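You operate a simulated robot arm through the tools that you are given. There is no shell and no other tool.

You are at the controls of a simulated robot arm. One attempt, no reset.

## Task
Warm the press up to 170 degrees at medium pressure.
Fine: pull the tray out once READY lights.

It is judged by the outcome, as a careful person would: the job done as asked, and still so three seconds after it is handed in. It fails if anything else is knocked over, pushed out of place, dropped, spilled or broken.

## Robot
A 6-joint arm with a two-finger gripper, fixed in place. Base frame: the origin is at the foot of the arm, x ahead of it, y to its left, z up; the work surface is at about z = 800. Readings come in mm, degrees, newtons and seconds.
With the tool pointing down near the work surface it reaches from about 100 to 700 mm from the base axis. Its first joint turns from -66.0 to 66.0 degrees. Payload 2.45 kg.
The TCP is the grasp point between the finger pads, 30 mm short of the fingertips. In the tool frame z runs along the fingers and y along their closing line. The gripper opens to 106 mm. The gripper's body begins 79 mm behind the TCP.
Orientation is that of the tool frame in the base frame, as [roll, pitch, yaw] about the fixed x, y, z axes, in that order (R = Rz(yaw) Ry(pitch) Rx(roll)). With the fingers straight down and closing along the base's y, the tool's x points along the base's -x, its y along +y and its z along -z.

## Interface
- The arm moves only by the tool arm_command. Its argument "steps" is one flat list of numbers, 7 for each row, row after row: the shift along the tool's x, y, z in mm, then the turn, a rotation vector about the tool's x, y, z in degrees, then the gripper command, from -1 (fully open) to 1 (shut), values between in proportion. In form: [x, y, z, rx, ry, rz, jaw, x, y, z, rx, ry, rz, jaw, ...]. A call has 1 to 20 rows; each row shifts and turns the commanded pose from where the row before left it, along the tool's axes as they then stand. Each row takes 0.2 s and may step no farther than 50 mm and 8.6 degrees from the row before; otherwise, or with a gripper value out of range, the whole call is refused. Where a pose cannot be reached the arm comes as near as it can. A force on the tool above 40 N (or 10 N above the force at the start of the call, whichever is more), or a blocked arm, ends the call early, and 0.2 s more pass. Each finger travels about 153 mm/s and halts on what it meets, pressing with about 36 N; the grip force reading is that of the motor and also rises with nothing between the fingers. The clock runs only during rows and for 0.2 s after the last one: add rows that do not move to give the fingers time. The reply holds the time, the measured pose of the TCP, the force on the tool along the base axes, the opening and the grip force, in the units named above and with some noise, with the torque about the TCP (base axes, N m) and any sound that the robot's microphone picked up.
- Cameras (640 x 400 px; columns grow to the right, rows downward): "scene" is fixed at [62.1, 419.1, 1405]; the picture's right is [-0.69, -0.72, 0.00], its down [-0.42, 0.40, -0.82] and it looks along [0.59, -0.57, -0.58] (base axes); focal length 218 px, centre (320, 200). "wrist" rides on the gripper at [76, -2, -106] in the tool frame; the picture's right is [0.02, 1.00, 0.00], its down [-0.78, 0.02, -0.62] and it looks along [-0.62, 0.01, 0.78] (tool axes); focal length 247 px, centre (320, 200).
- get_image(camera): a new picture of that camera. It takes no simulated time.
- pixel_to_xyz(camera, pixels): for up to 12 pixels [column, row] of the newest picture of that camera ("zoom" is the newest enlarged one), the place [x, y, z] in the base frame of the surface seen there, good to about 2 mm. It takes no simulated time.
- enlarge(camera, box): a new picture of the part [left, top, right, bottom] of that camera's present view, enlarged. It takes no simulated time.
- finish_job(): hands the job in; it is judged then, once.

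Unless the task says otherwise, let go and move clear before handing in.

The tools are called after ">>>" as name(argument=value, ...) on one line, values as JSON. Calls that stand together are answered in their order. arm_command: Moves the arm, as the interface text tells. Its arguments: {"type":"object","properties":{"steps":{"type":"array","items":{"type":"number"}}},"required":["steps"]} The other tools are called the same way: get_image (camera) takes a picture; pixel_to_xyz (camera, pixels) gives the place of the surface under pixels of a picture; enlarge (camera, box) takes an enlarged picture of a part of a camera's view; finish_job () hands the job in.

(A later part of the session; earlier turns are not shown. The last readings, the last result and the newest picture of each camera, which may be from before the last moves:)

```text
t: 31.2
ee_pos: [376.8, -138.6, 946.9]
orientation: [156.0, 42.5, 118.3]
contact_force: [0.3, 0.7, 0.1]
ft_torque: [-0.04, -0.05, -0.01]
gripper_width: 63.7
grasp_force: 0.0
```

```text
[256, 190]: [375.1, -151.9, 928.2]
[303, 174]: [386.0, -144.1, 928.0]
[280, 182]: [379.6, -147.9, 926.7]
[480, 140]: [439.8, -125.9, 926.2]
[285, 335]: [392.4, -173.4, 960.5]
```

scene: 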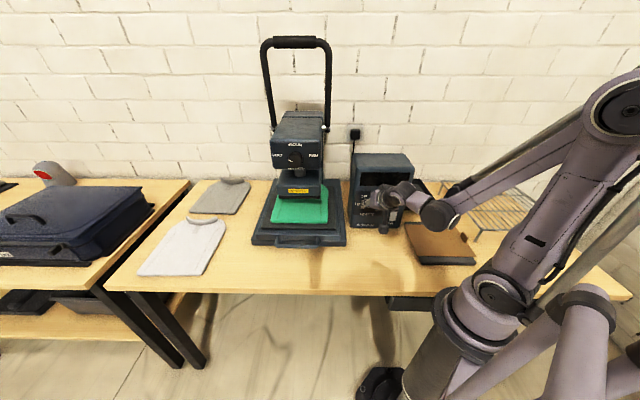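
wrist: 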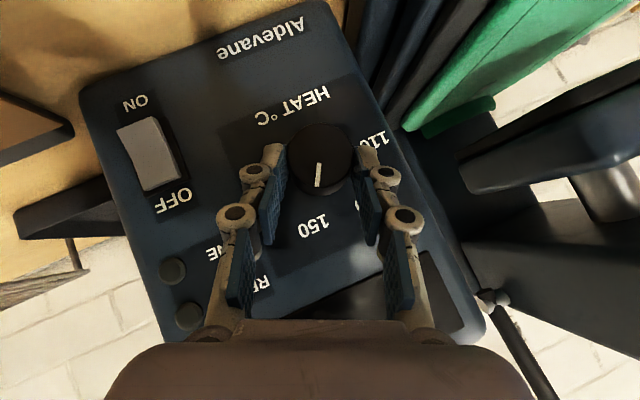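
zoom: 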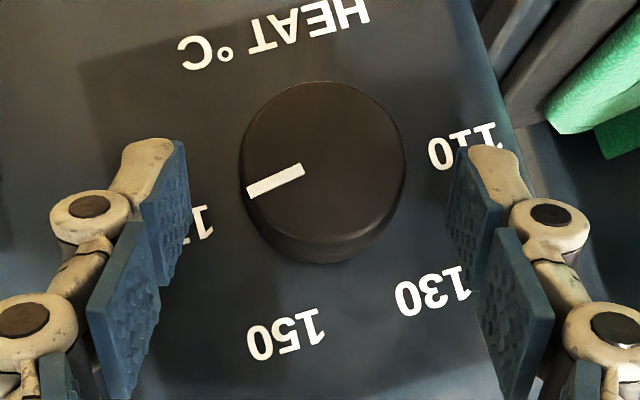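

HEAT is set to 170 and stays after release. I'll now retreat from the box, rise to the pressure knob's height, and head toward the press front.

>>> arm_command(steps=[15.9, 0, -15.9, 0, 0, 0, -0.2, 15.9, 0, -15.9, 0, 0, 0, -0.2, -29.0, 12.93, -29.0, 0, 0, 0, -0.2, -29.0, 12.93, -29.0, 0, 0, 0, -0.2, -29.0, 12.93, -29.0, 0, 0, 0, -0.2, -29.0, 12.93, -29.0, 0, 0, 0, -0.2, 17.7, 0, -17.7, 0, 0, 0, -0.2, 17.7, 0, -17.7, 0, 0, 0, -0.2])

>>> enlarge(camera="scene", box=[340, 140, 430, 240])

>>> get_image(camera="scene")

```text
t: 33.0
ee_pos: [310.3, -72.6, 1118.0]
orientation: [156.0, 42.5, 118.2]
contact_force: [-0.3, 0.0, -0.1]
ft_torque: [-0.02, 0.01, -0.01]
gripper_width: 63.5
grasp_force: 0.0
```

```text
4.00 times, centred on (385, 190) of scene
```

zoom: 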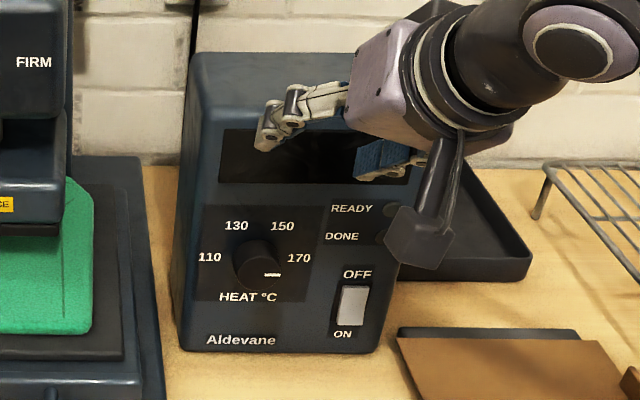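

```text
taken
```

scene: 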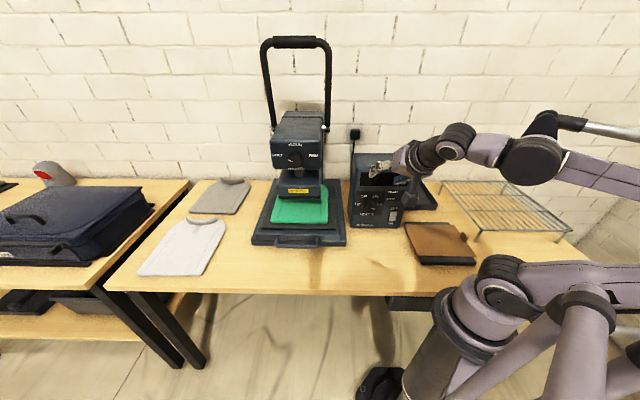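

The scene view confirms the HEAT mark points right at 170. I'll traverse left to stand in front of the pressure knob.

>>> arm_command(steps=[9.25, 41.49, 9.25, 0, 0, 0, -0.2, 9.25, 41.49, 9.25, 0, 0, 0, -0.2, 9.25, 41.49, 9.25, 0, 0, 0, -0.2, 9.25, 41.49, 9.25, 0, 0, 0, -0.2, 9.25, 41.49, 9.25, 0, 0, 0, -0.2, 9.25, 41.49, 9.25, 0, 0, 0, -0.2])

>>> get_image(camera="scene")

>>> get_image(camera="wrist")

```text
t: 34.4
ee_pos: [496.3, 112.3, 1115.2]
orientation: [155.9, 42.5, 118.2]
contact_force: [0.2, -0.4, -0.3]
ft_torque: [0.01, 0.03, 0.0]
gripper_width: 63.7
grasp_force: 0.0
```

```text
taken
```

scene: 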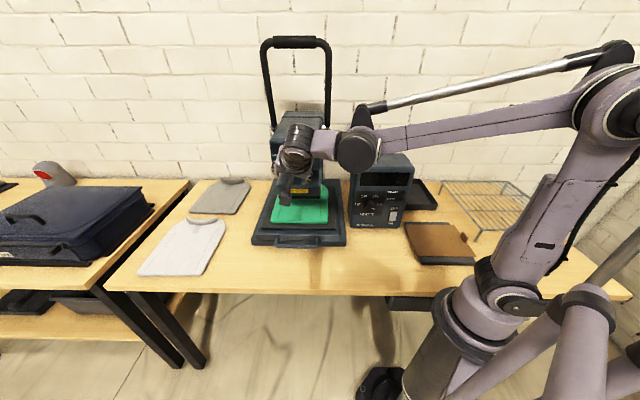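

```text
taken
```

wrist: 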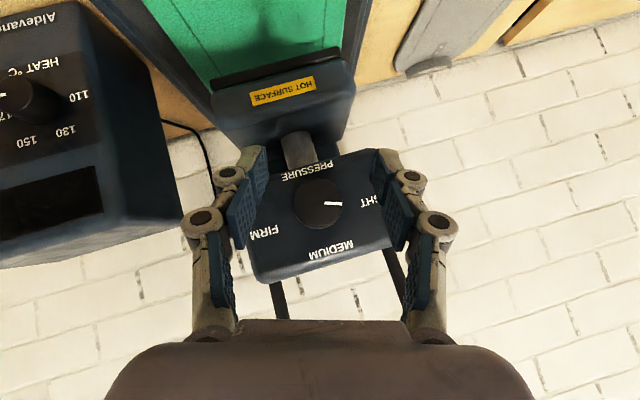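

The wrist view shows the PRESSURE knob at (318,202) with the pointer toward LIGHT. I'll roll the tool to its starting angle and level it to point straight at the knob.

>>> arm_command(steps=[0, 0, 0, 5.303, 0, -5.303, -0.2, 0, 0, 0, 5.303, 0, -5.303, -0.2, 0, 0, 0, 5.303, 0, -5.303, -0.2, 0, 0, 0, 5.303, 0, -5.303, -0.2, 0, 0, 0, 5.303, 0, -5.303, -0.2, 0, 0, 0, 5.303, 0, -5.303, -0.2, 0, 0, 0, 5.303, 0, -5.303, -0.2, 0, 0, 0, 0, -7.5, 0, -0.2, 0, 0, 0, 0, -7.5, 0, -0.2, 0, 0, 0, 0, -7.5, 0, -0.2, 0, 0, 0, 0, -7.5, 0, -0.2, 0, 0, 0, 0, -7.5, 0, -0.2, 0, 0, 0, 0, -7.5, 0, -0.2])

>>> get_image(camera="wrist")

>>> get_image(camera="scene")

```text
t: 37.2
ee_pos: [494.9, 112.6, 1117.7]
orientation: [-89.5, 54.9, -134.7]
contact_force: [-0.7, -0.2, -0.3]
ft_torque: [0.01, 0.0, 0.01]
gripper_width: 63.7
grasp_force: 0.1
```

```text
taken
```

wrist: 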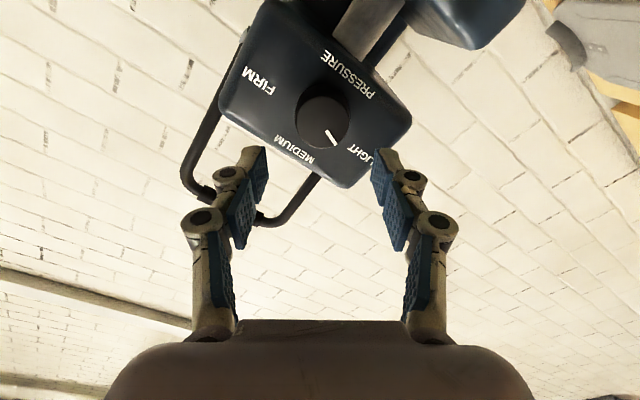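

```text
taken
```

scene: 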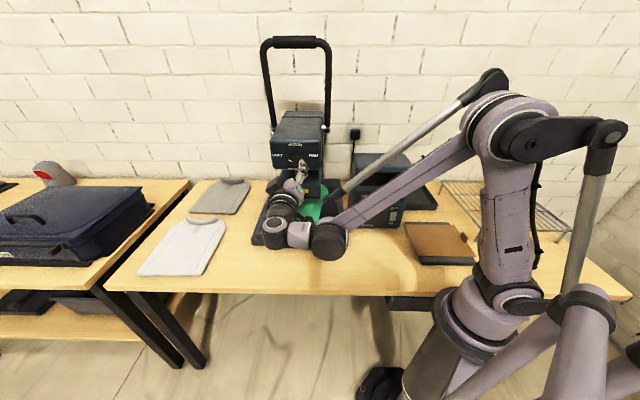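

The tool is level and pointing at the press face. I'll measure the pressure knob and its labels from here.

>>> enlarge(camera="wrist", box=[220, 30, 420, 190])

>>> pixel_to_xyz(camera="wrist", pixels=[[321, 121], [329, 131], [337, 142], [298, 115], [345, 128], [325, 97], [315, 145], [258, 82], [298, 150], [359, 155], [347, 76], [321, 115]])

```text
2.50 times, centred on (320, 110) of wrist
```

zoom: 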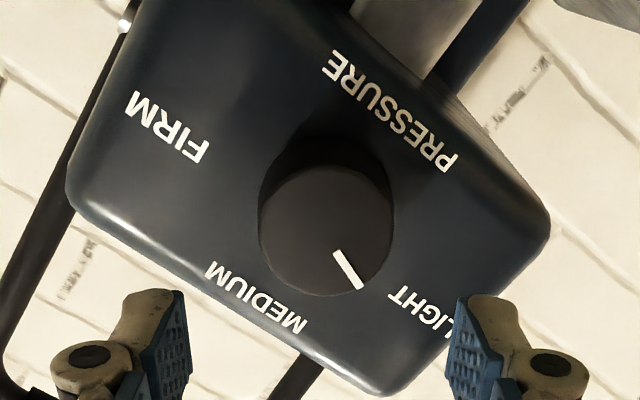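

```text
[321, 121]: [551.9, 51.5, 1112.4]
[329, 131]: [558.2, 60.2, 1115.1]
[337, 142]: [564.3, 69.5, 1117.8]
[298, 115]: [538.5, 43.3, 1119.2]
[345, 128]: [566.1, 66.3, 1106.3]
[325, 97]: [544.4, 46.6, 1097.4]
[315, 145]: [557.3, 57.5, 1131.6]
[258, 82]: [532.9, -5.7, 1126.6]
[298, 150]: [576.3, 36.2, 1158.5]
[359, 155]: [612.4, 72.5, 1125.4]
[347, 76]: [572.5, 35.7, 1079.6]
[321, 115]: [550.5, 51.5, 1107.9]
```

I'll refine the pointer's angle and the knob centre using the zoomed picture.

>>> pixel_to_xyz(camera="zoom", pixels=[[337, 255], [359, 286], [348, 270], [326, 230], [262, 210], [388, 245], [338, 168], [310, 290], [290, 180], [360, 185], [275, 265], [385, 215]])

```text
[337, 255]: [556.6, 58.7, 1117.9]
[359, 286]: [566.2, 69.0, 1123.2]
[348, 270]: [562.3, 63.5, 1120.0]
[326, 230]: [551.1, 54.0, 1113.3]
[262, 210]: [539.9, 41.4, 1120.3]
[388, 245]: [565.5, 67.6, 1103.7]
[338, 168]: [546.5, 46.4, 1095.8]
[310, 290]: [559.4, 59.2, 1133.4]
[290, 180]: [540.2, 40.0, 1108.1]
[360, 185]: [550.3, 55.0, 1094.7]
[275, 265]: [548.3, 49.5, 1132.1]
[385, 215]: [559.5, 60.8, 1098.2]
```

The pointer is at about -70° (LIGHT) and the knob centre is at z≈1114.5, so MEDIUM needs about +70°. I'll approach 50 mm and verify centring.

>>> arm_command(steps=[2.97, 1.34, 16, 0, 0, 0, -0.2, 0, 0, 17, 0, 0, 0, -0.2, 0, 0, 17, 0, 0, 0, -0.2])

>>> get_image(camera="wrist")

```text
t: 38.0
ee_pos: [530.5, 75.7, 1114.1]
orientation: [-89.9, 55.0, -134.9]
contact_force: [0.3, 0.0, -0.5]
ft_torque: [0.0, 0.03, -0.02]
gripper_width: 63.6
grasp_force: 0.0
```

```text
taken
```

wrist: 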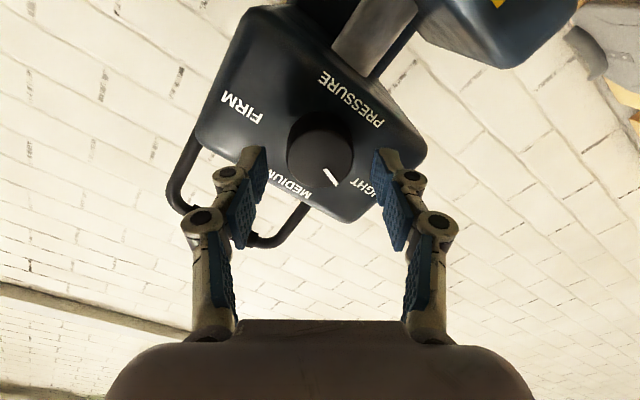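

The knob (320,150) is centred between the fingers. I'll go in the last 23 mm and close.

>>> arm_command(steps=[0, 0, 8, 0, 0, 0, -0.2, 0, 0, 8, 0, 0, 0, -0.2, 0, 0, 7.4, 0, 0, 0, -0.2, 0, 0, 0, 0, 0, 0, -0.2])

>>> arm_command(steps=[0, 0, 0, 0, 0, 0, 1, 0, 0, 0, 0, 0, 0, 1, 0, 0, 0, 0, 0, 0, 1])

>>> get_image(camera="wrist")

```text
t: 39.0
ee_pos: [546.3, 61.2, 1113.5]
orientation: [-89.8, 55.0, -134.9]
contact_force: [0.0, 1.1, -1.1]
ft_torque: [-0.01, -0.04, -0.03]
gripper_width: 63.6
grasp_force: 0.1
```

```text
t: 39.8
ee_pos: [546.6, 60.1, 1113.9]
orientation: [-89.8, 54.9, -134.8]
contact_force: [-4.0, 4.4, -1.1]
ft_torque: [0.03, 0.04, -0.08]
gripper_width: 43.8
grasp_force: 44.7
```

```text
taken
```

wrist: 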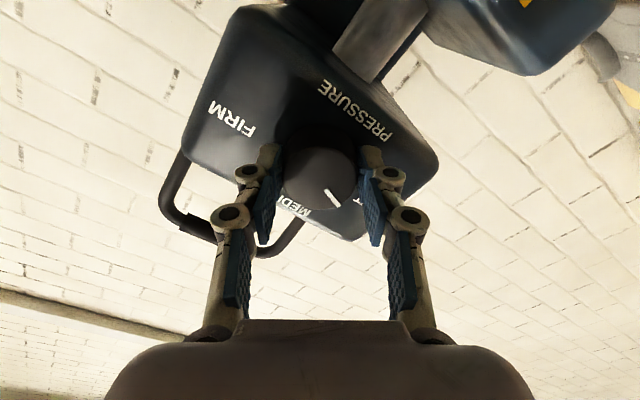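

Gripped at 43.8 mm. I'll turn clockwise 35° first and check.

>>> arm_command(steps=[0, 0, 0, 0, 0, 7, 1, 0, 0, 0, 0, 0, 7, 1, 0, 0, 0, 0, 0, 7, 1, 0, 0, 0, 0, 0, 7, 1, 0, 0, 0, 0, 0, 7, 1])

>>> get_image(camera="wrist")

```text
t: 41.0
ee_pos: [547.6, 61.7, 1113.4]
orientation: [97.7, 89.9, 52.8]
contact_force: [3.0, 6.6, -8.6]
ft_torque: [0.92, 0.92, -0.16]
gripper_width: 43.8
grasp_force: 45.1
```

```text
taken
```

wrist: 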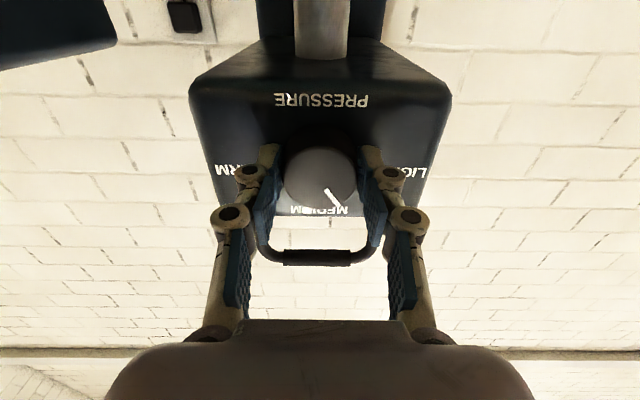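

The pointer turned with the fingers. Another 35° to reach MEDIUM.

>>> arm_command(steps=[0, 0, 0, 0, 0, 7, 1, 0, 0, 0, 0, 0, 7, 1, 0, 0, 0, 0, 0, 7, 1, 0, 0, 0, 0, 0, 7, 1, 0, 0, 0, 0, 0, 7, 1])

>>> enlarge(camera="wrist", box=[220, 80, 420, 240])

```text
t: 42.2
ee_pos: [547.7, 60.4, 1113.5]
orientation: [90.1, 54.9, 45.1]
contact_force: [10.0, 12.8, -18.2]
ft_torque: [-0.2, -0.22, -0.12]
gripper_width: 43.8
grasp_force: 44.9
```

```text
2.50 times, centred on (320, 160) of wrist
```

zoom: 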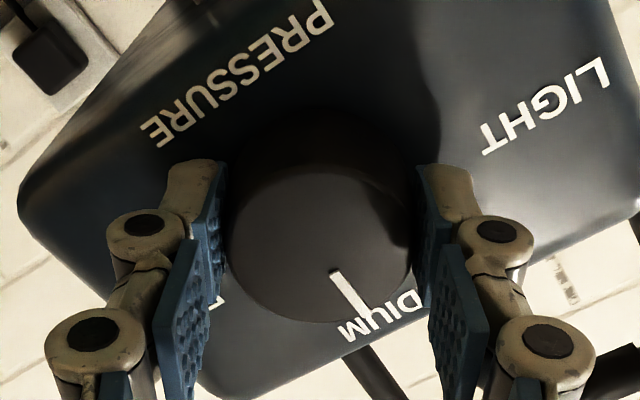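

>>> pixel_to_xyz(camera="zoom", pixels=[[336, 274], [366, 314], [350, 294]])

>>> arm_command(steps=[0, 0, 0, 0, 0, 0, -0.2, 0, 0, 0, 0, 0, 0, -0.2])

>>> enlarge(camera="wrist", box=[220, 80, 420, 240])

```text
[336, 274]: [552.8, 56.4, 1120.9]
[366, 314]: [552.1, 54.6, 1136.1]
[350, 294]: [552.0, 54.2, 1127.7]
```

```text
t: 42.8
ee_pos: [546.9, 59.1, 1115.8]
orientation: [89.7, 55.0, 44.6]
contact_force: [0.1, 0.5, -0.2]
ft_torque: [-0.01, 0.01, -0.01]
gripper_width: 63.5
grasp_force: 0.3
```

```text
2.50 times, centred on (320, 160) of wrist
```

zoom: 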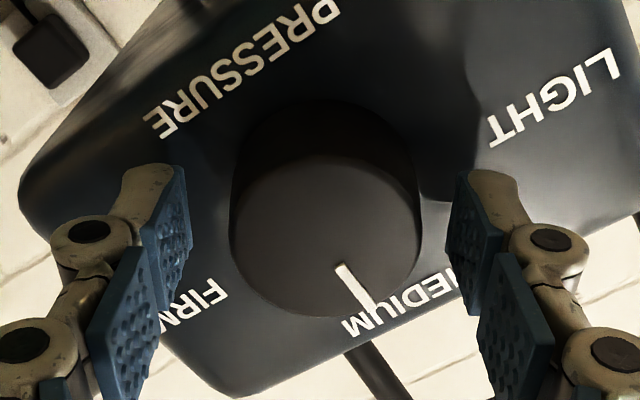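

Released; the pointer appears to point at MEDIUM (upside down in this view). I'll measure it once more.

>>> pixel_to_xyz(camera="zoom", pixels=[[341, 268], [370, 304], [356, 287], [328, 240]])

>>> enlarge(camera="scene", box=[255, 120, 345, 200])

```text
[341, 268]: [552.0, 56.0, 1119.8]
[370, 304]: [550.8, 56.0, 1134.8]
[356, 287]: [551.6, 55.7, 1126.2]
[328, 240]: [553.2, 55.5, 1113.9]
```

```text
5.00 times, centred on (300, 160) of scene
```

zoom: 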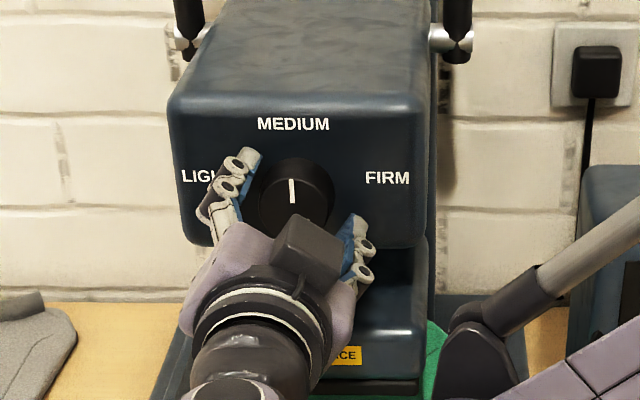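

The pressure mark points straight up at MEDIUM, confirmed in the scene view (291,190). Next I'll retreat, roll level, tilt the tool to 65° down and close the fingers for pressing the ON side of the switch.

>>> arm_command(steps=[0, 0, -40, 0, 0, 0, -0.2, 0, 0, -40, 0, 0, 0, -0.2, 0, 0, 0, 0, 0, -7, -0.2, 0, 0, 0, 0, 0, -7, -0.2, 0, 0, 0, 0, 0, -7, -0.2, 0, 0, 0, 0, 0, -7, -0.2, 0, 0, 0, 0, 0, -7, -0.2, 0, 0, 0, 0, 8.125, 0, 1, 0, 0, 0, 0, 8.125, 0, 1, 0, 0, 0, 0, 8.125, 0, 1, 0, 0, 0, 0, 8.125, 0, 1, 0, 0, 0, 0, 8.125, 0, 1, 0, 0, 0, 0, 8.125, 0, 1, 0, 0, 0, 0, 8.125, 0, 1, 0, 0, 0, 0, 8.125, 0, 1])

>>> get_image(camera="scene")

```text
t: 46.0
ee_pos: [488.9, 116.9, 1114.1]
orientation: [180.0, 25.0, 134.9]
contact_force: [-0.5, -0.3, -0.3]
ft_torque: [0.0, 0.05, -0.01]
gripper_width: 0.1
grasp_force: 29.1
```

```text
taken
```

scene: 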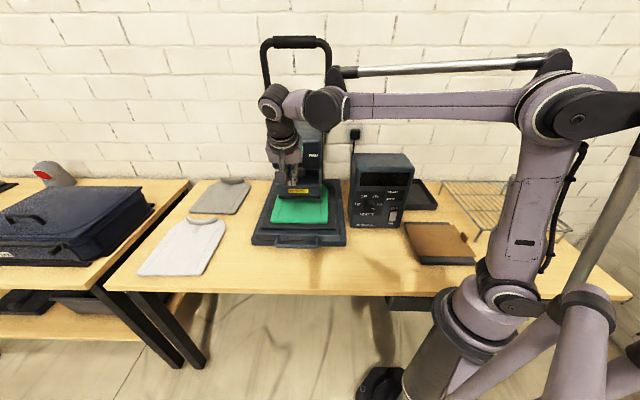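

Tool is at 65° tilt with fingers closed. I'll traverse right to in front of the switch, staying above the box height, and then check the view.

>>> arm_command(steps=[0, -44, 0, 0, 0, 0, 1, 0, -44, 0, 0, 0, 0, 1, 0, -44, 0, 0, 0, 0, 1, 0, -44, 0, 0, 0, 0, 1, 0, -44, 0, 0, 0, 0, 1, 0, -44, 0, 0, 0, 0, 1, 0, -44, 0, 0, 0, 0, 1, 0, -44, 0, 0, 0, 0, 1, -27.6, 0, 12.9, 0, 0, 0, 1, -27.6, 0, 12.9, 0, 0, 0, 1])

>>> get_image(camera="wrist")

>>> get_image(camera="scene")

```text
t: 48.2
ee_pos: [284.9, -173.1, 1113.5]
orientation: [180.0, 25.2, 135.0]
contact_force: [0.4, -0.2, 0.1]
ft_torque: [0.03, -0.01, -0.01]
gripper_width: 0.0
grasp_force: 28.8
```

```text
taken
```

wrist: 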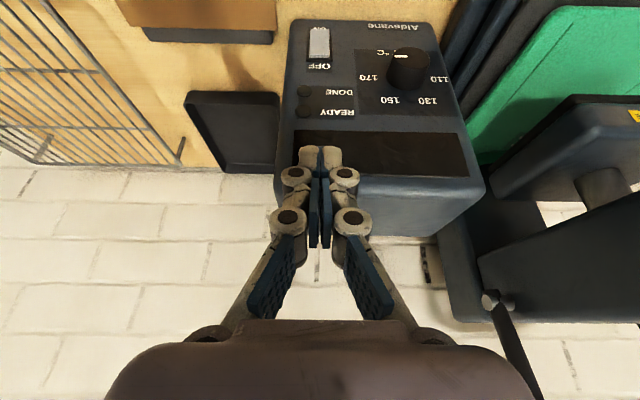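

```text
taken
```

scene: 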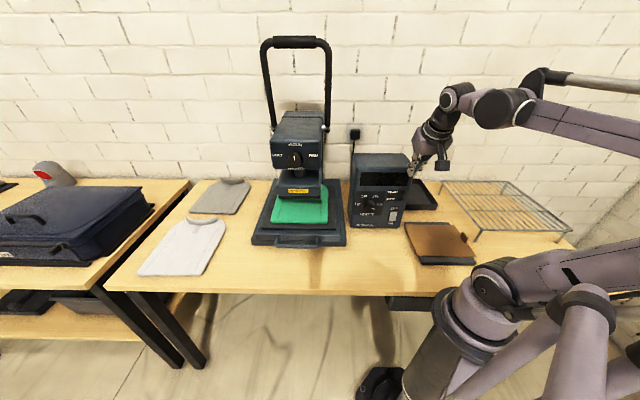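

The wrist view shows the switch at (319,42). I'll measure it from here.

>>> enlarge(camera="wrist", box=[270, 10, 370, 90])

>>> pixel_to_xyz(camera="wrist", pixels=[[319, 30], [319, 35], [319, 42], [319, 48], [319, 55], [311, 42], [328, 42], [319, 67], [345, 60], [335, 90], [303, 92], [304, 113]])

```text
5.00 times, centred on (320, 50) of wrist
```

zoom: 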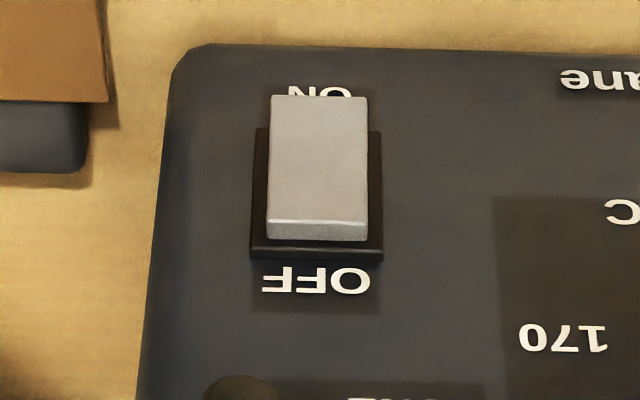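

```text
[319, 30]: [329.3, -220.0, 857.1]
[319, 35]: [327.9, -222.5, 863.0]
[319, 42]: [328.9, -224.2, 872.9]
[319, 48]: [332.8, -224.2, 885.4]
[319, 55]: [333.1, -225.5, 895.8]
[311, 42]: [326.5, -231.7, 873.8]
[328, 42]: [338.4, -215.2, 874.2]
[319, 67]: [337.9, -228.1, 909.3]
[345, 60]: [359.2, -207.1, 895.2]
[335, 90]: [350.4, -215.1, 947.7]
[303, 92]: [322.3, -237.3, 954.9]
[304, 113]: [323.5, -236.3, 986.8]
```

The rocker's ON end is at z≈857–863, sticking out about 12 mm; its centre is at u≈-76.5. I'll descend in front of it with 50 mm clearance.

>>> arm_command(steps=[19.36, -0.52, 41.5, 0, 0, 0, 1, 19.36, -0.52, 41.5, 0, 0, 0, 1, 19.36, -0.52, 41.5, 0, 0, 0, 1, 19.36, -0.52, 41.5, 0, 0, 0, 1, 19.36, -0.52, 41.5, 0, 0, 0, 1])

>>> get_image(camera="wrist")

>>> get_image(camera="scene")

```text
t: 49.4
ee_pos: [281.6, -177.9, 885.7]
orientation: [180.0, 25.2, 135.0]
contact_force: [0.1, -0.5, -0.1]
ft_torque: [0.0, -0.02, -0.02]
gripper_width: 0.0
grasp_force: 28.6
```

```text
taken
```

wrist: 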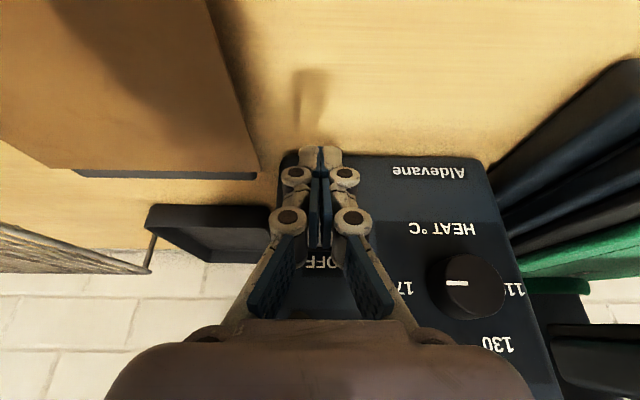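

```text
taken
```

scene: 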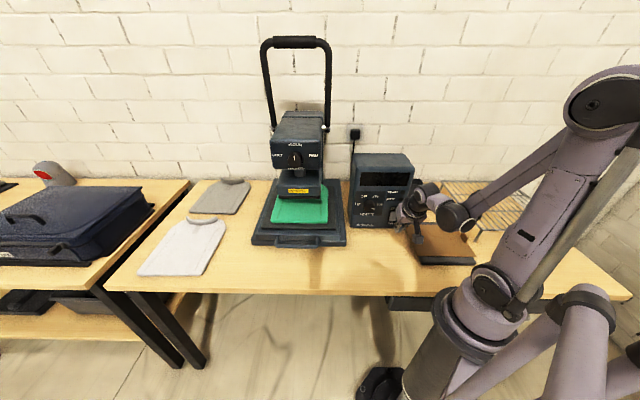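

Positioned in front of the ON end. I'll close the gap, then press in slowly in 3 mm steps.

>>> arm_command(steps=[-16.3, 1.2, 7.6, 0, 0, 0, 1, -16.3, 1.2, 7.6, 0, 0, 0, 1, 0, 0, 0, 0, 0, 0, 1])

>>> get_image(camera="wrist")

>>> enlarge(camera="scene", box=[350, 150, 460, 240])

```text
t: 50.2
ee_pos: [308.5, -199.1, 885.6]
orientation: [-180.0, 25.1, 135.0]
contact_force: [0.3, -0.1, -0.1]
ft_torque: [0.0, 0.01, -0.01]
gripper_width: 0.0
grasp_force: 27.8
```

```text
taken
```

wrist: 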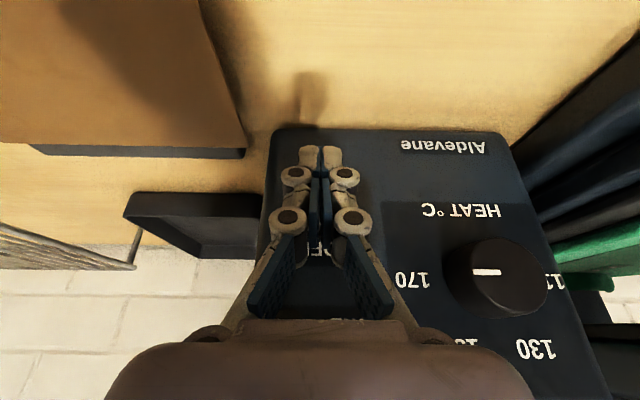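

```text
4.44 times, centred on (405, 195) of scene
```

zoom: 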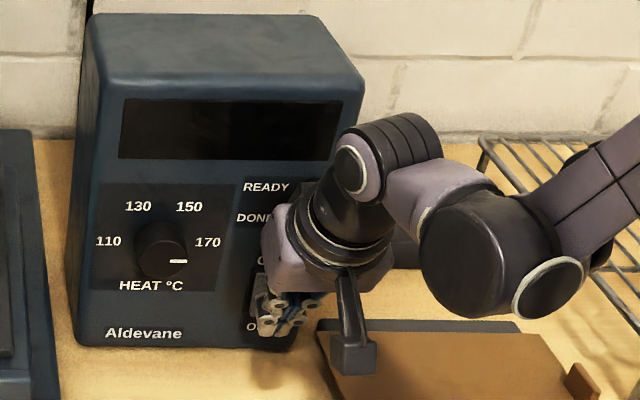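

Fingertips are just off the rocker with no contact yet. Pressing in slowly now.

>>> arm_command(steps=[-2.45, 0, 1.14, 0, 0, 0, 1, -2.45, 0, 1.14, 0, 0, 0, 1, -2.45, 0, 1.14, 0, 0, 0, 1, -2.45, 0, 1.14, 0, 0, 0, 1])

>>> get_image(camera="wrist")

>>> enlarge(camera="scene", box=[350, 150, 460, 240])

```text
t: 51.2
ee_pos: [316.4, -206.0, 886.6]
orientation: [179.9, 24.9, 135.0]
contact_force: [-11.6, 15.0, 3.8]
ft_torque: [0.22, 0.18, 0.03]
gripper_width: 6.0
grasp_force: 28.4
```

```text
taken
```

wrist: 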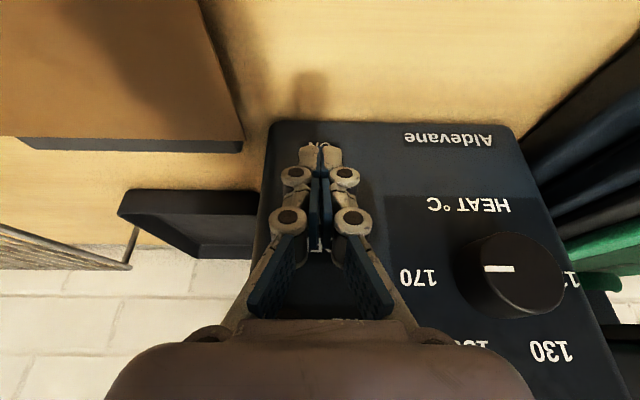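

```text
4.44 times, centred on (405, 195) of scene
```

zoom: 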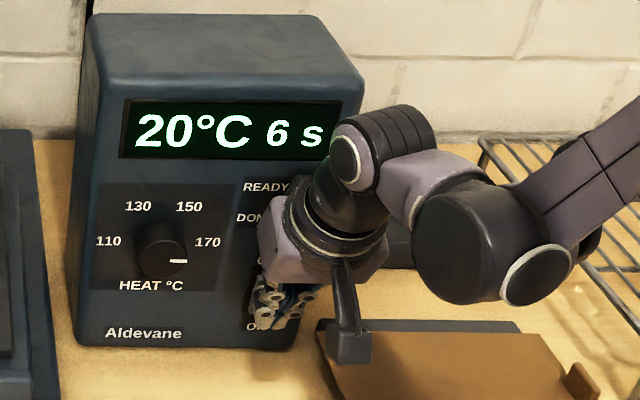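

The display lit up: "20°C 6 s", so the switch is on. I'll back off and verify the switch stays ON.

>>> arm_command(steps=[13.6, 0, -6.35, 0, 0, 0, 1, 27.2, 0, -12.7, 0, 0, 0, 1])

>>> enlarge(camera="scene", box=[350, 150, 460, 240])

>>> get_image(camera="wrist")

```text
t: 51.8
ee_pos: [286.4, -177.4, 885.4]
orientation: [-179.9, 25.2, 134.9]
contact_force: [1.1, 0.1, 0.7]
ft_torque: [0.02, -0.03, -0.01]
gripper_width: 0.2
grasp_force: 28.2
```

```text
4.44 times, centred on (405, 195) of scene
```

zoom: 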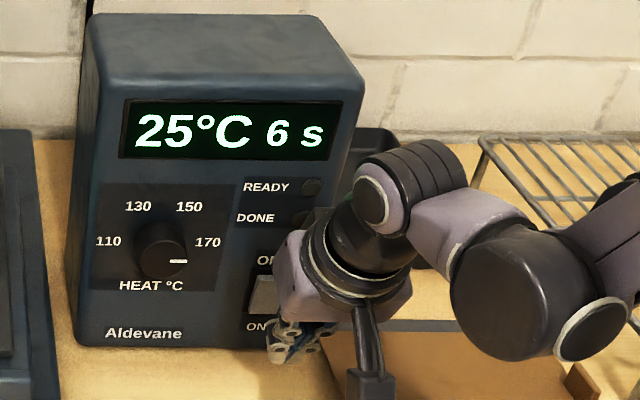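

```text
taken
```

wrist: 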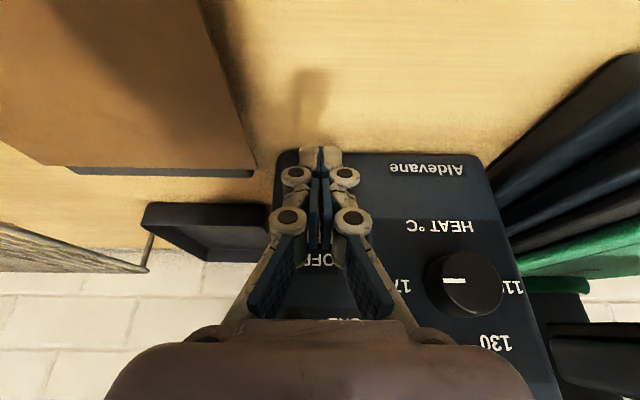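

The switch holds; temperature is climbing (25°C) and READY is still dark. While it heats I'll rise and move over to the tray handle.

>>> arm_command(steps=[-16.9, 0, -36.25, 0, 0, 0, 1, -16.9, 0, -36.25, 0, 0, 0, 1, -16.9, 0, -36.25, 0, 0, 0, 1, -16.9, 0, -36.25, 0, 0, 0, 1, -16.9, 0, -36.25, 0, 0, 0, 1, 31.7, 0, -14.8, 0, 0, 0, 1, 31.7, 0, -14.8, 0, 0, 0, 1, 0, 44, 0, 0, 0, 0, 1, 0, 44, 0, 0, 0, 0, 1, 0, 44, 0, 0, 0, 0, 1, 0, 44, 0, 0, 0, 0, 1, 0, 44, 0, 0, 0, 0, 1, 0, 44, 0, 0, 0, 0, 1, 0, 44, 0, 0, 0, 0, 1, 0, 43, 0, 0, 0, 0, 1])

>>> get_image(camera="scene")

>>> enlarge(camera="scene", box=[340, 140, 430, 240])

```text
t: 55.0
ee_pos: [485.9, 121.6, 1085.7]
orientation: [180.0, 25.1, 135.0]
contact_force: [0.5, 0.5, -0.7]
ft_torque: [-0.03, 0.02, -0.01]
gripper_width: 0.0
grasp_force: 28.2
```

```text
taken
```

scene: 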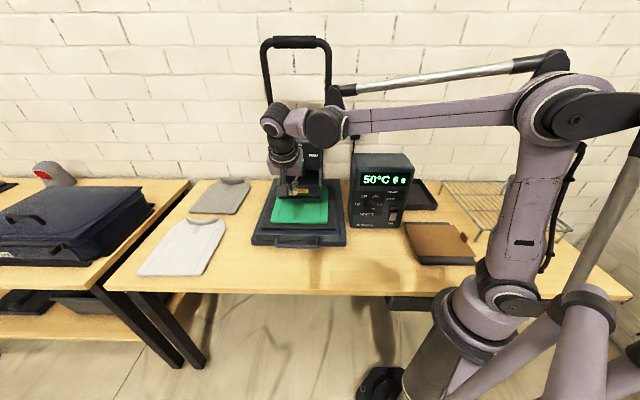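

```text
4.00 times, centred on (385, 190) of scene
```

zoom: 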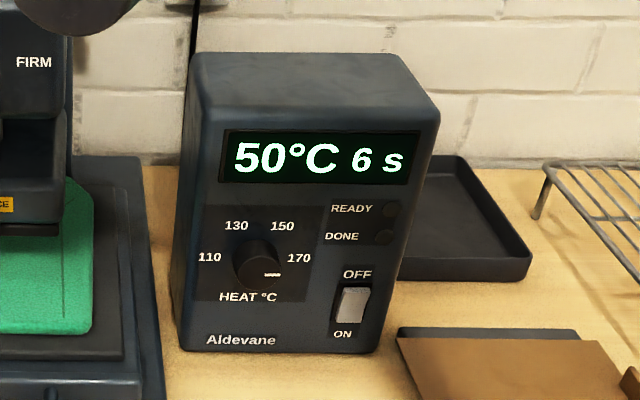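

50°C and climbing with READY dark. I'll point the tool straight down, turn it so the fingers close across the handle bar, and part-open the fingers.

>>> arm_command(steps=[0, 0, 0, 0, 8.33, 0, 0.25, 0, 0, 0, 0, 8.33, 0, 0.25, 0, 0, 0, 0, 8.33, 0, 0.25, 0, 0, 0, 0, 0, -8.18, 0.25, 0, 0, 0, 0, 0, -8.18, 0.25, 0, 0, 0, 0, 0, -8.18, 0.25, 0, 0, 0, 0, 0, -8.18, 0.25, 0, 0, 0, 0, 0, -8.18, 0.25, 0, 0, 0, 0, 0, -8.18, 0.25, 0, 0, 0, 0, 0, -8.18, 0.25, 0, 0, 0, 0, 0, -8.18, 0.25, 0, 0, 0, 0, 0, -8.18, 0.25, 0, 0, 0, 0, 0, -8.18, 0.25, 0, 0, 0, 0, 0, -8.18, 0.25])

>>> get_image(camera="wrist")

>>> get_image(camera="scene")

```text
t: 58.0
ee_pos: [484.5, 122.2, 1086.4]
orientation: [-179.9, 0.0, -134.9]
contact_force: [0.3, -0.1, 0.6]
ft_torque: [0.01, 0.01, 0.02]
gripper_width: 40.0
grasp_force: 0.1
```

```text
taken
```

wrist: 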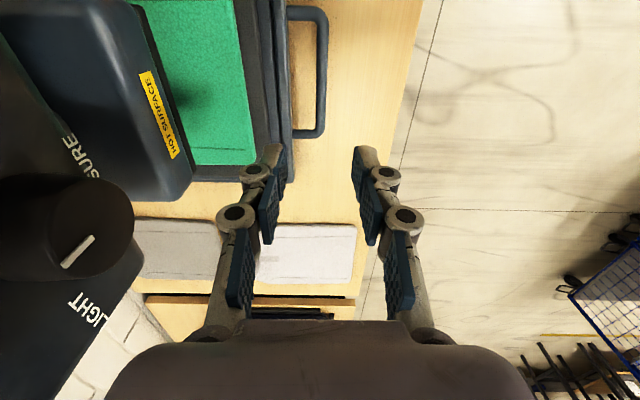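

```text
taken
```

scene: 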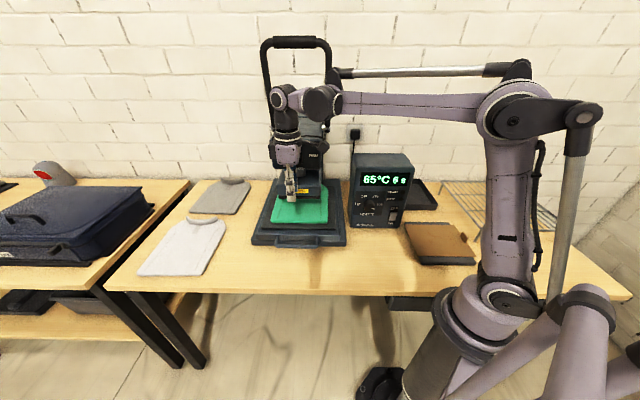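

65°C now. The wrist view shows the handle as a loop at (310,70). I'll measure its bar, posts and the tray front from here.

>>> pixel_to_xyz(camera="wrist", pixels=[[323, 70], [319, 70], [327, 70], [323, 30], [323, 110], [305, 12], [305, 134], [290, 70], [285, 70], [305, 70], [410, 60], [385, 200]])

>>> enlarge(camera="wrist", box=[240, 0, 380, 150])

```text
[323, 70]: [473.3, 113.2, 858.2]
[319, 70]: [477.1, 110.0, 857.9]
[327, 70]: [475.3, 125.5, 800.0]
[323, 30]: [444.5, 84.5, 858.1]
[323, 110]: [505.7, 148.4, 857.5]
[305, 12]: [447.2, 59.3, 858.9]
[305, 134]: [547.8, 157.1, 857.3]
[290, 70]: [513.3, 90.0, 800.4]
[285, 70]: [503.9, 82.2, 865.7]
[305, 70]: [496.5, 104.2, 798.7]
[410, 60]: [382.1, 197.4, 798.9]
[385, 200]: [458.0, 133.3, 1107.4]
```

```text
2.67 times, centred on (310, 75) of wrist
```

zoom: 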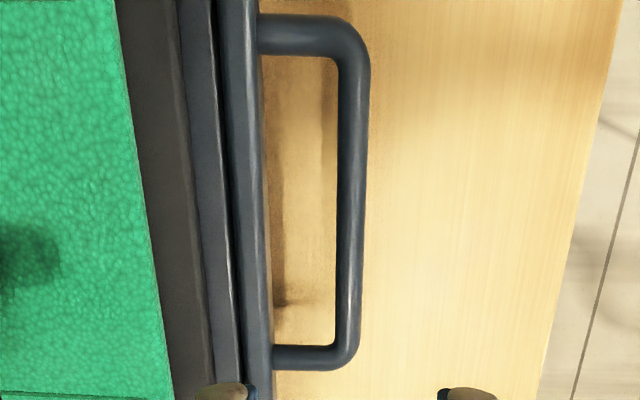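

Bar centre is at (u≈-428, about (483,122)), top z≈858, about 14 mm thick; the tray front is 30 mm behind. I'm already above it, so I'll descend to just above the bar and wait for READY.

>>> arm_command(steps=[0, 0, 46, 0, 0, 0, 0.25, 0, 0, 46, 0, 0, 0, 0.25, 0, 0, 46, 0, 0, 0, 0.25, 0, 0, 46, 0, 0, 0, 0.25])

>>> get_image(camera="wrist")

>>> get_image(camera="scene")

```text
t: 59.0
ee_pos: [484.7, 123.5, 899.6]
orientation: [-179.8, -0.1, -135.0]
contact_force: [0.2, -0.7, -0.9]
ft_torque: [-0.02, 0.02, -0.04]
gripper_width: 39.9
grasp_force: 0.1
```

```text
taken
```

wrist: 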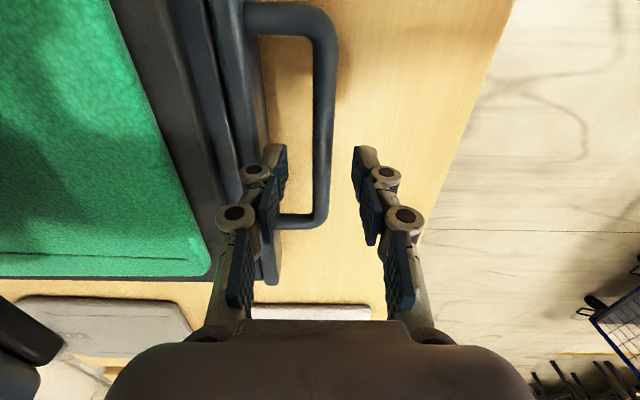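

```text
taken
```

scene: 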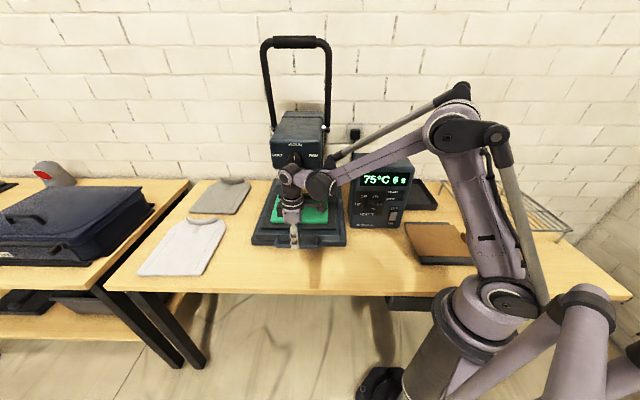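

75°C. The bar lies between the fingers; I'll check the gap between the inner finger and the tray lip before lowering.

>>> pixel_to_xyz(camera="wrist", pixels=[[250, 110], [256, 110], [260, 110], [264, 110], [268, 110], [272, 110], [325, 110], [316, 110], [332, 110], [290, 220], [268, 280], [325, 180]])

>>> arm_command(steps=[0, 0, 0, 0, 0, 0, 0.25, 0, 0, 0, 0, 0, 0, 0.25, 0, 0, 0, 0, 0, 0, 0.25, 0, 0, 0, 0, 0, 0, 0.25, 0, 0, 0, 0, 0, 0, 0.25, 0, 0, 0, 0, 0, 0, 0.25, 0, 0, 0, 0, 0, 0, 0.25, 0, 0, 0, 0, 0, 0, 0.25, 0, 0, 0, 0, 0, 0, 0.25, 0, 0, 0, 0, 0, 0, 0.25])

>>> enlarge(camera="scene", box=[340, 140, 430, 240])

```text
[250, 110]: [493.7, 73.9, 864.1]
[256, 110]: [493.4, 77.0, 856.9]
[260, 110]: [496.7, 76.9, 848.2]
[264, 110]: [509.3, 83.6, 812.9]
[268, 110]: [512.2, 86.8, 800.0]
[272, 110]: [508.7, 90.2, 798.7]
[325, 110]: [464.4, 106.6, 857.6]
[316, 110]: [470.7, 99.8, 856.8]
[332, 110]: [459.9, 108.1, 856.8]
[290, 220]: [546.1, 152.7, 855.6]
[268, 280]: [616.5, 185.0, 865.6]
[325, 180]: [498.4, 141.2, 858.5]
```

```text
t: 61.2
ee_pos: [486.0, 122.9, 901.3]
orientation: [-179.8, -0.1, -135.1]
contact_force: [0.4, 0.4, 0.8]
ft_torque: [-0.02, 0.03, -0.05]
gripper_width: 39.6
grasp_force: 0.1
```

```text
4.00 times, centred on (385, 190) of scene
```

zoom: 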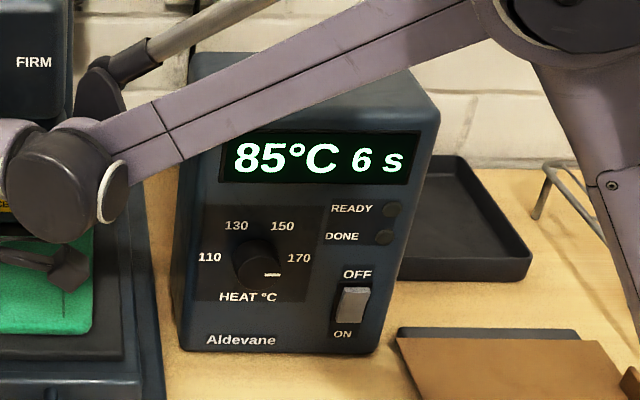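

85°C, READY still dark; gap to the tray lip is fine (lip at 294, finger to 286). I'll wait above the handle.

>>> arm_command(steps=[0, 0, 0, 0, 0, 0, 0.25, 0, 0, 0, 0, 0, 0, 0.25, 0, 0, 0, 0, 0, 0, 0.25, 0, 0, 0, 0, 0, 0, 0.25, 0, 0, 0, 0, 0, 0, 0.25, 0, 0, 0, 0, 0, 0, 0.25, 0, 0, 0, 0, 0, 0, 0.25, 0, 0, 0, 0, 0, 0, 0.25, 0, 0, 0, 0, 0, 0, 0.25, 0, 0, 0, 0, 0, 0, 0.25, 0, 0, 0, 0, 0, 0, 0.25, 0, 0, 0, 0, 0, 0, 0.25, 0, 0, 0, 0, 0, 0, 0.25, 0, 0, 0, 0, 0, 0, 0.25, 0, 0, 0, 0, 0, 0, 0.25, 0, 0, 0, 0, 0, 0, 0.25, 0, 0, 0, 0, 0, 0, 0.25, 0, 0, 0, 0, 0, 0, 0.25, 0, 0, 0, 0, 0, 0, 0.25, 0, 0, 0, 0, 0, 0, 0.25])

>>> arm_command(steps=[0, 0, 0, 0, 0, 0, 0.25, 0, 0, 0, 0, 0, 0, 0.25, 0, 0, 0, 0, 0, 0, 0.25, 0, 0, 0, 0, 0, 0, 0.25, 0, 0, 0, 0, 0, 0, 0.25, 0, 0, 0, 0, 0, 0, 0.25, 0, 0, 0, 0, 0, 0, 0.25, 0, 0, 0, 0, 0, 0, 0.25, 0, 0, 0, 0, 0, 0, 0.25, 0, 0, 0, 0, 0, 0, 0.25, 0, 0, 0, 0, 0, 0, 0.25, 0, 0, 0, 0, 0, 0, 0.25, 0, 0, 0, 0, 0, 0, 0.25, 0, 0, 0, 0, 0, 0, 0.25, 0, 0, 0, 0, 0, 0, 0.25, 0, 0, 0, 0, 0, 0, 0.25, 0, 0, 0, 0, 0, 0, 0.25, 0, 0, 0, 0, 0, 0, 0.25, 0, 0, 0, 0, 0, 0, 0.25, 0, 0, 0, 0, 0, 0, 0.25])

>>> enlarge(camera="scene", box=[340, 140, 430, 240])

```text
t: 65.4
ee_pos: [485.4, 121.7, 900.8]
orientation: [-179.8, 0.0, -135.0]
contact_force: [0.0, 0.0, 0.0]
ft_torque: [0.0, 0.01, 0.04]
gripper_width: 39.6
grasp_force: 0.2
```

```text
t: 69.6
ee_pos: [485.6, 121.3, 900.6]
orientation: [-179.9, 0.0, -135.0]
contact_force: [-0.1, -0.6, -0.5]
ft_torque: [0.02, 0.01, -0.01]
gripper_width: 39.6
grasp_force: 0.1
```

```text
4.00 times, centred on (385, 190) of scene
```

zoom: 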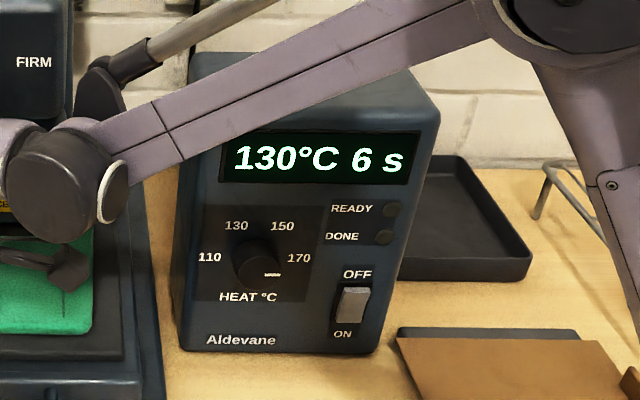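

130°C at t=69.6, READY still dark. I'll wait about 8 more seconds.

>>> arm_command(steps=[0, 0, 0, 0, 0, 0, 0.25, 0, 0, 0, 0, 0, 0, 0.25, 0, 0, 0, 0, 0, 0, 0.25, 0, 0, 0, 0, 0, 0, 0.25, 0, 0, 0, 0, 0, 0, 0.25, 0, 0, 0, 0, 0, 0, 0.25, 0, 0, 0, 0, 0, 0, 0.25, 0, 0, 0, 0, 0, 0, 0.25, 0, 0, 0, 0, 0, 0, 0.25, 0, 0, 0, 0, 0, 0, 0.25, 0, 0, 0, 0, 0, 0, 0.25, 0, 0, 0, 0, 0, 0, 0.25, 0, 0, 0, 0, 0, 0, 0.25, 0, 0, 0, 0, 0, 0, 0.25, 0, 0, 0, 0, 0, 0, 0.25, 0, 0, 0, 0, 0, 0, 0.25, 0, 0, 0, 0, 0, 0, 0.25, 0, 0, 0, 0, 0, 0, 0.25, 0, 0, 0, 0, 0, 0, 0.25, 0, 0, 0, 0, 0, 0, 0.25])

>>> arm_command(steps=[0, 0, 0, 0, 0, 0, 0.25, 0, 0, 0, 0, 0, 0, 0.25, 0, 0, 0, 0, 0, 0, 0.25, 0, 0, 0, 0, 0, 0, 0.25, 0, 0, 0, 0, 0, 0, 0.25, 0, 0, 0, 0, 0, 0, 0.25, 0, 0, 0, 0, 0, 0, 0.25, 0, 0, 0, 0, 0, 0, 0.25, 0, 0, 0, 0, 0, 0, 0.25, 0, 0, 0, 0, 0, 0, 0.25, 0, 0, 0, 0, 0, 0, 0.25, 0, 0, 0, 0, 0, 0, 0.25, 0, 0, 0, 0, 0, 0, 0.25, 0, 0, 0, 0, 0, 0, 0.25, 0, 0, 0, 0, 0, 0, 0.25, 0, 0, 0, 0, 0, 0, 0.25, 0, 0, 0, 0, 0, 0, 0.25, 0, 0, 0, 0, 0, 0, 0.25])

>>> enlarge(camera="scene", box=[340, 140, 430, 240])

```text
t: 73.8
ee_pos: [485.7, 122.6, 900.2]
orientation: [180.0, 0.0, -135.0]
contact_force: [-0.1, 0.0, -0.6]
ft_torque: [-0.04, -0.03, -0.01]
gripper_width: 39.6
grasp_force: 0.0
```

```text
t: 77.6
ee_pos: [486.2, 122.6, 900.7]
orientation: [-179.9, 0.0, -135.0]
contact_force: [0.6, -0.4, -0.3]
ft_torque: [0.03, -0.03, 0.0]
gripper_width: 39.6
grasp_force: 0.1
```

```text
4.00 times, centred on (385, 190) of scene
```

zoom: 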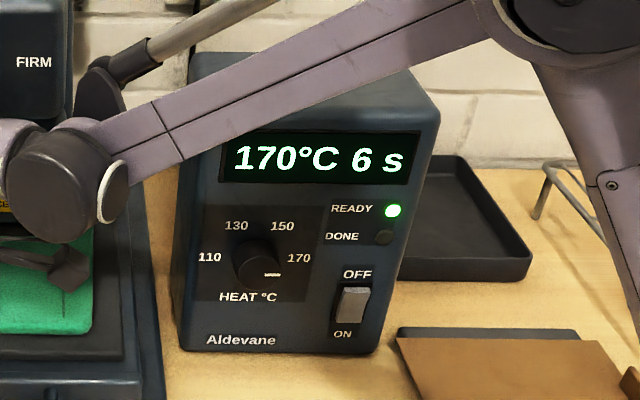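

READY is lit (393,211 of the zoom) at 170°C. Now I'll lower over the handle bar and grip it.

>>> arm_command(steps=[0, 0, 17, 0, 0, 0, 0.25, 0, 0, 17, 0, 0, 0, 0.25, 0, 0, 15, 0, 0, 0, 0.25, 0, 0, 0, 0, 0, 0, 0.25])

>>> get_image(camera="wrist")

```text
t: 78.6
ee_pos: [485.1, 122.8, 853.9]
orientation: [-179.9, -0.1, -135.0]
contact_force: [-0.4, -0.4, 1.2]
ft_torque: [-0.04, -0.04, 0.0]
gripper_width: 39.8
grasp_force: 0.1
```

```text
taken
```

wrist: 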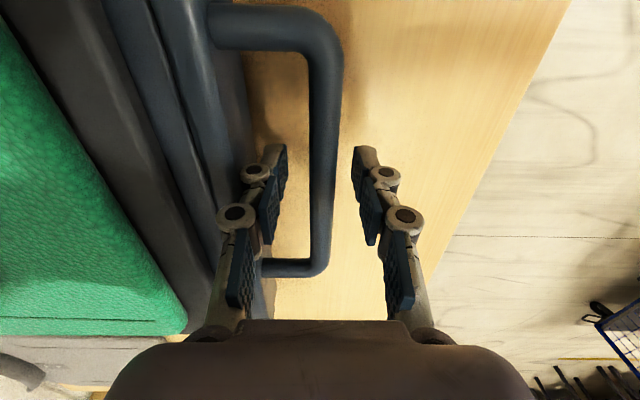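

The handle bar is between the fingers (323,180), clear of the tray lip. Closing on it.

>>> arm_command(steps=[0, 0, 0, 0, 0, 0, 1, 0, 0, 0, 0, 0, 0, 1, 0, 0, 0, 0, 0, 0, 1])

>>> get_image(camera="wrist")

```text
t: 79.4
ee_pos: [484.1, 122.0, 852.9]
orientation: [-179.9, 0.0, -134.9]
contact_force: [-3.1, 1.5, -6.6]
ft_torque: [0.12, -0.13, 0.4]
gripper_width: 12.4
grasp_force: 38.4
```

```text
taken
```

wrist: 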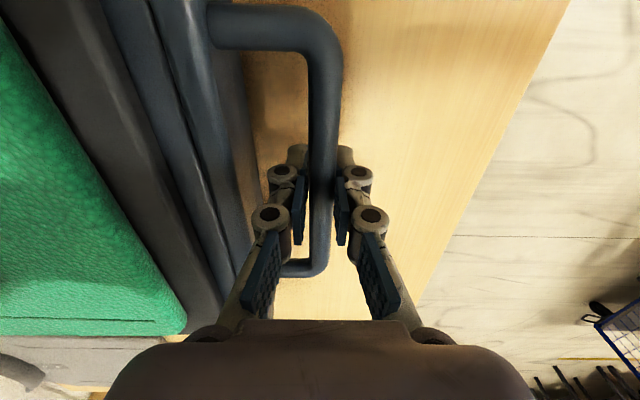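

Gripped (12.4 mm). I'll pull gently straight outward, 50 mm first, watching the force.

>>> arm_command(steps=[0, 5, 0, 0, 0, 0, 1, 0, 9, 0, 0, 0, 0, 1, 0, 12, 0, 0, 0, 0, 1, 0, 12, 0, 0, 0, 0, 1, 0, 12, 0, 0, 0, 0, 1])

>>> get_image(camera="scene")

>>> get_image(camera="wrist")

```text
t: 80.6
ee_pos: [448.7, 157.1, 852.1]
orientation: [-179.9, 0.2, -135.0]
contact_force: [10.4, 9.9, -9.2]
ft_torque: [-0.44, 0.5, 0.37]
gripper_width: 12.8
grasp_force: 39.3
```

```text
taken
```

scene: 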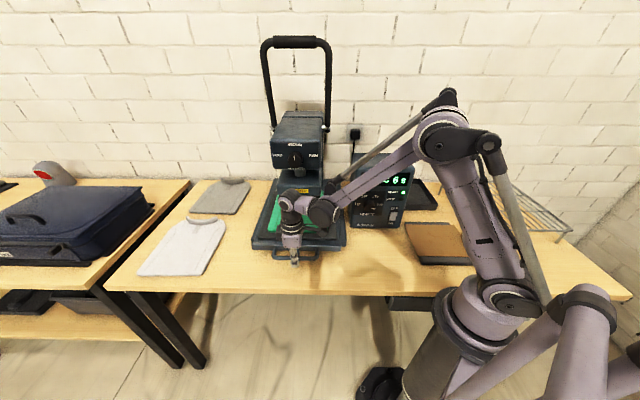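

```text
taken
```

wrist: 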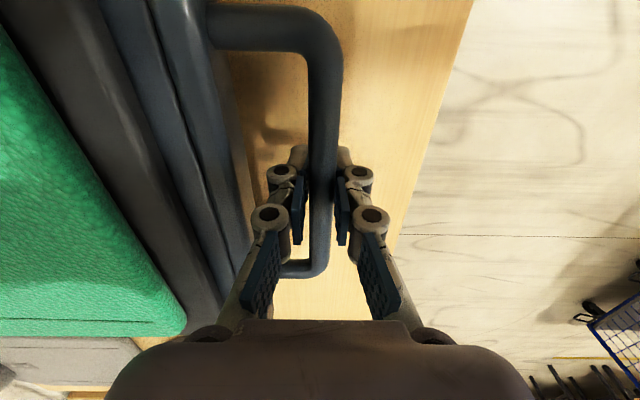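

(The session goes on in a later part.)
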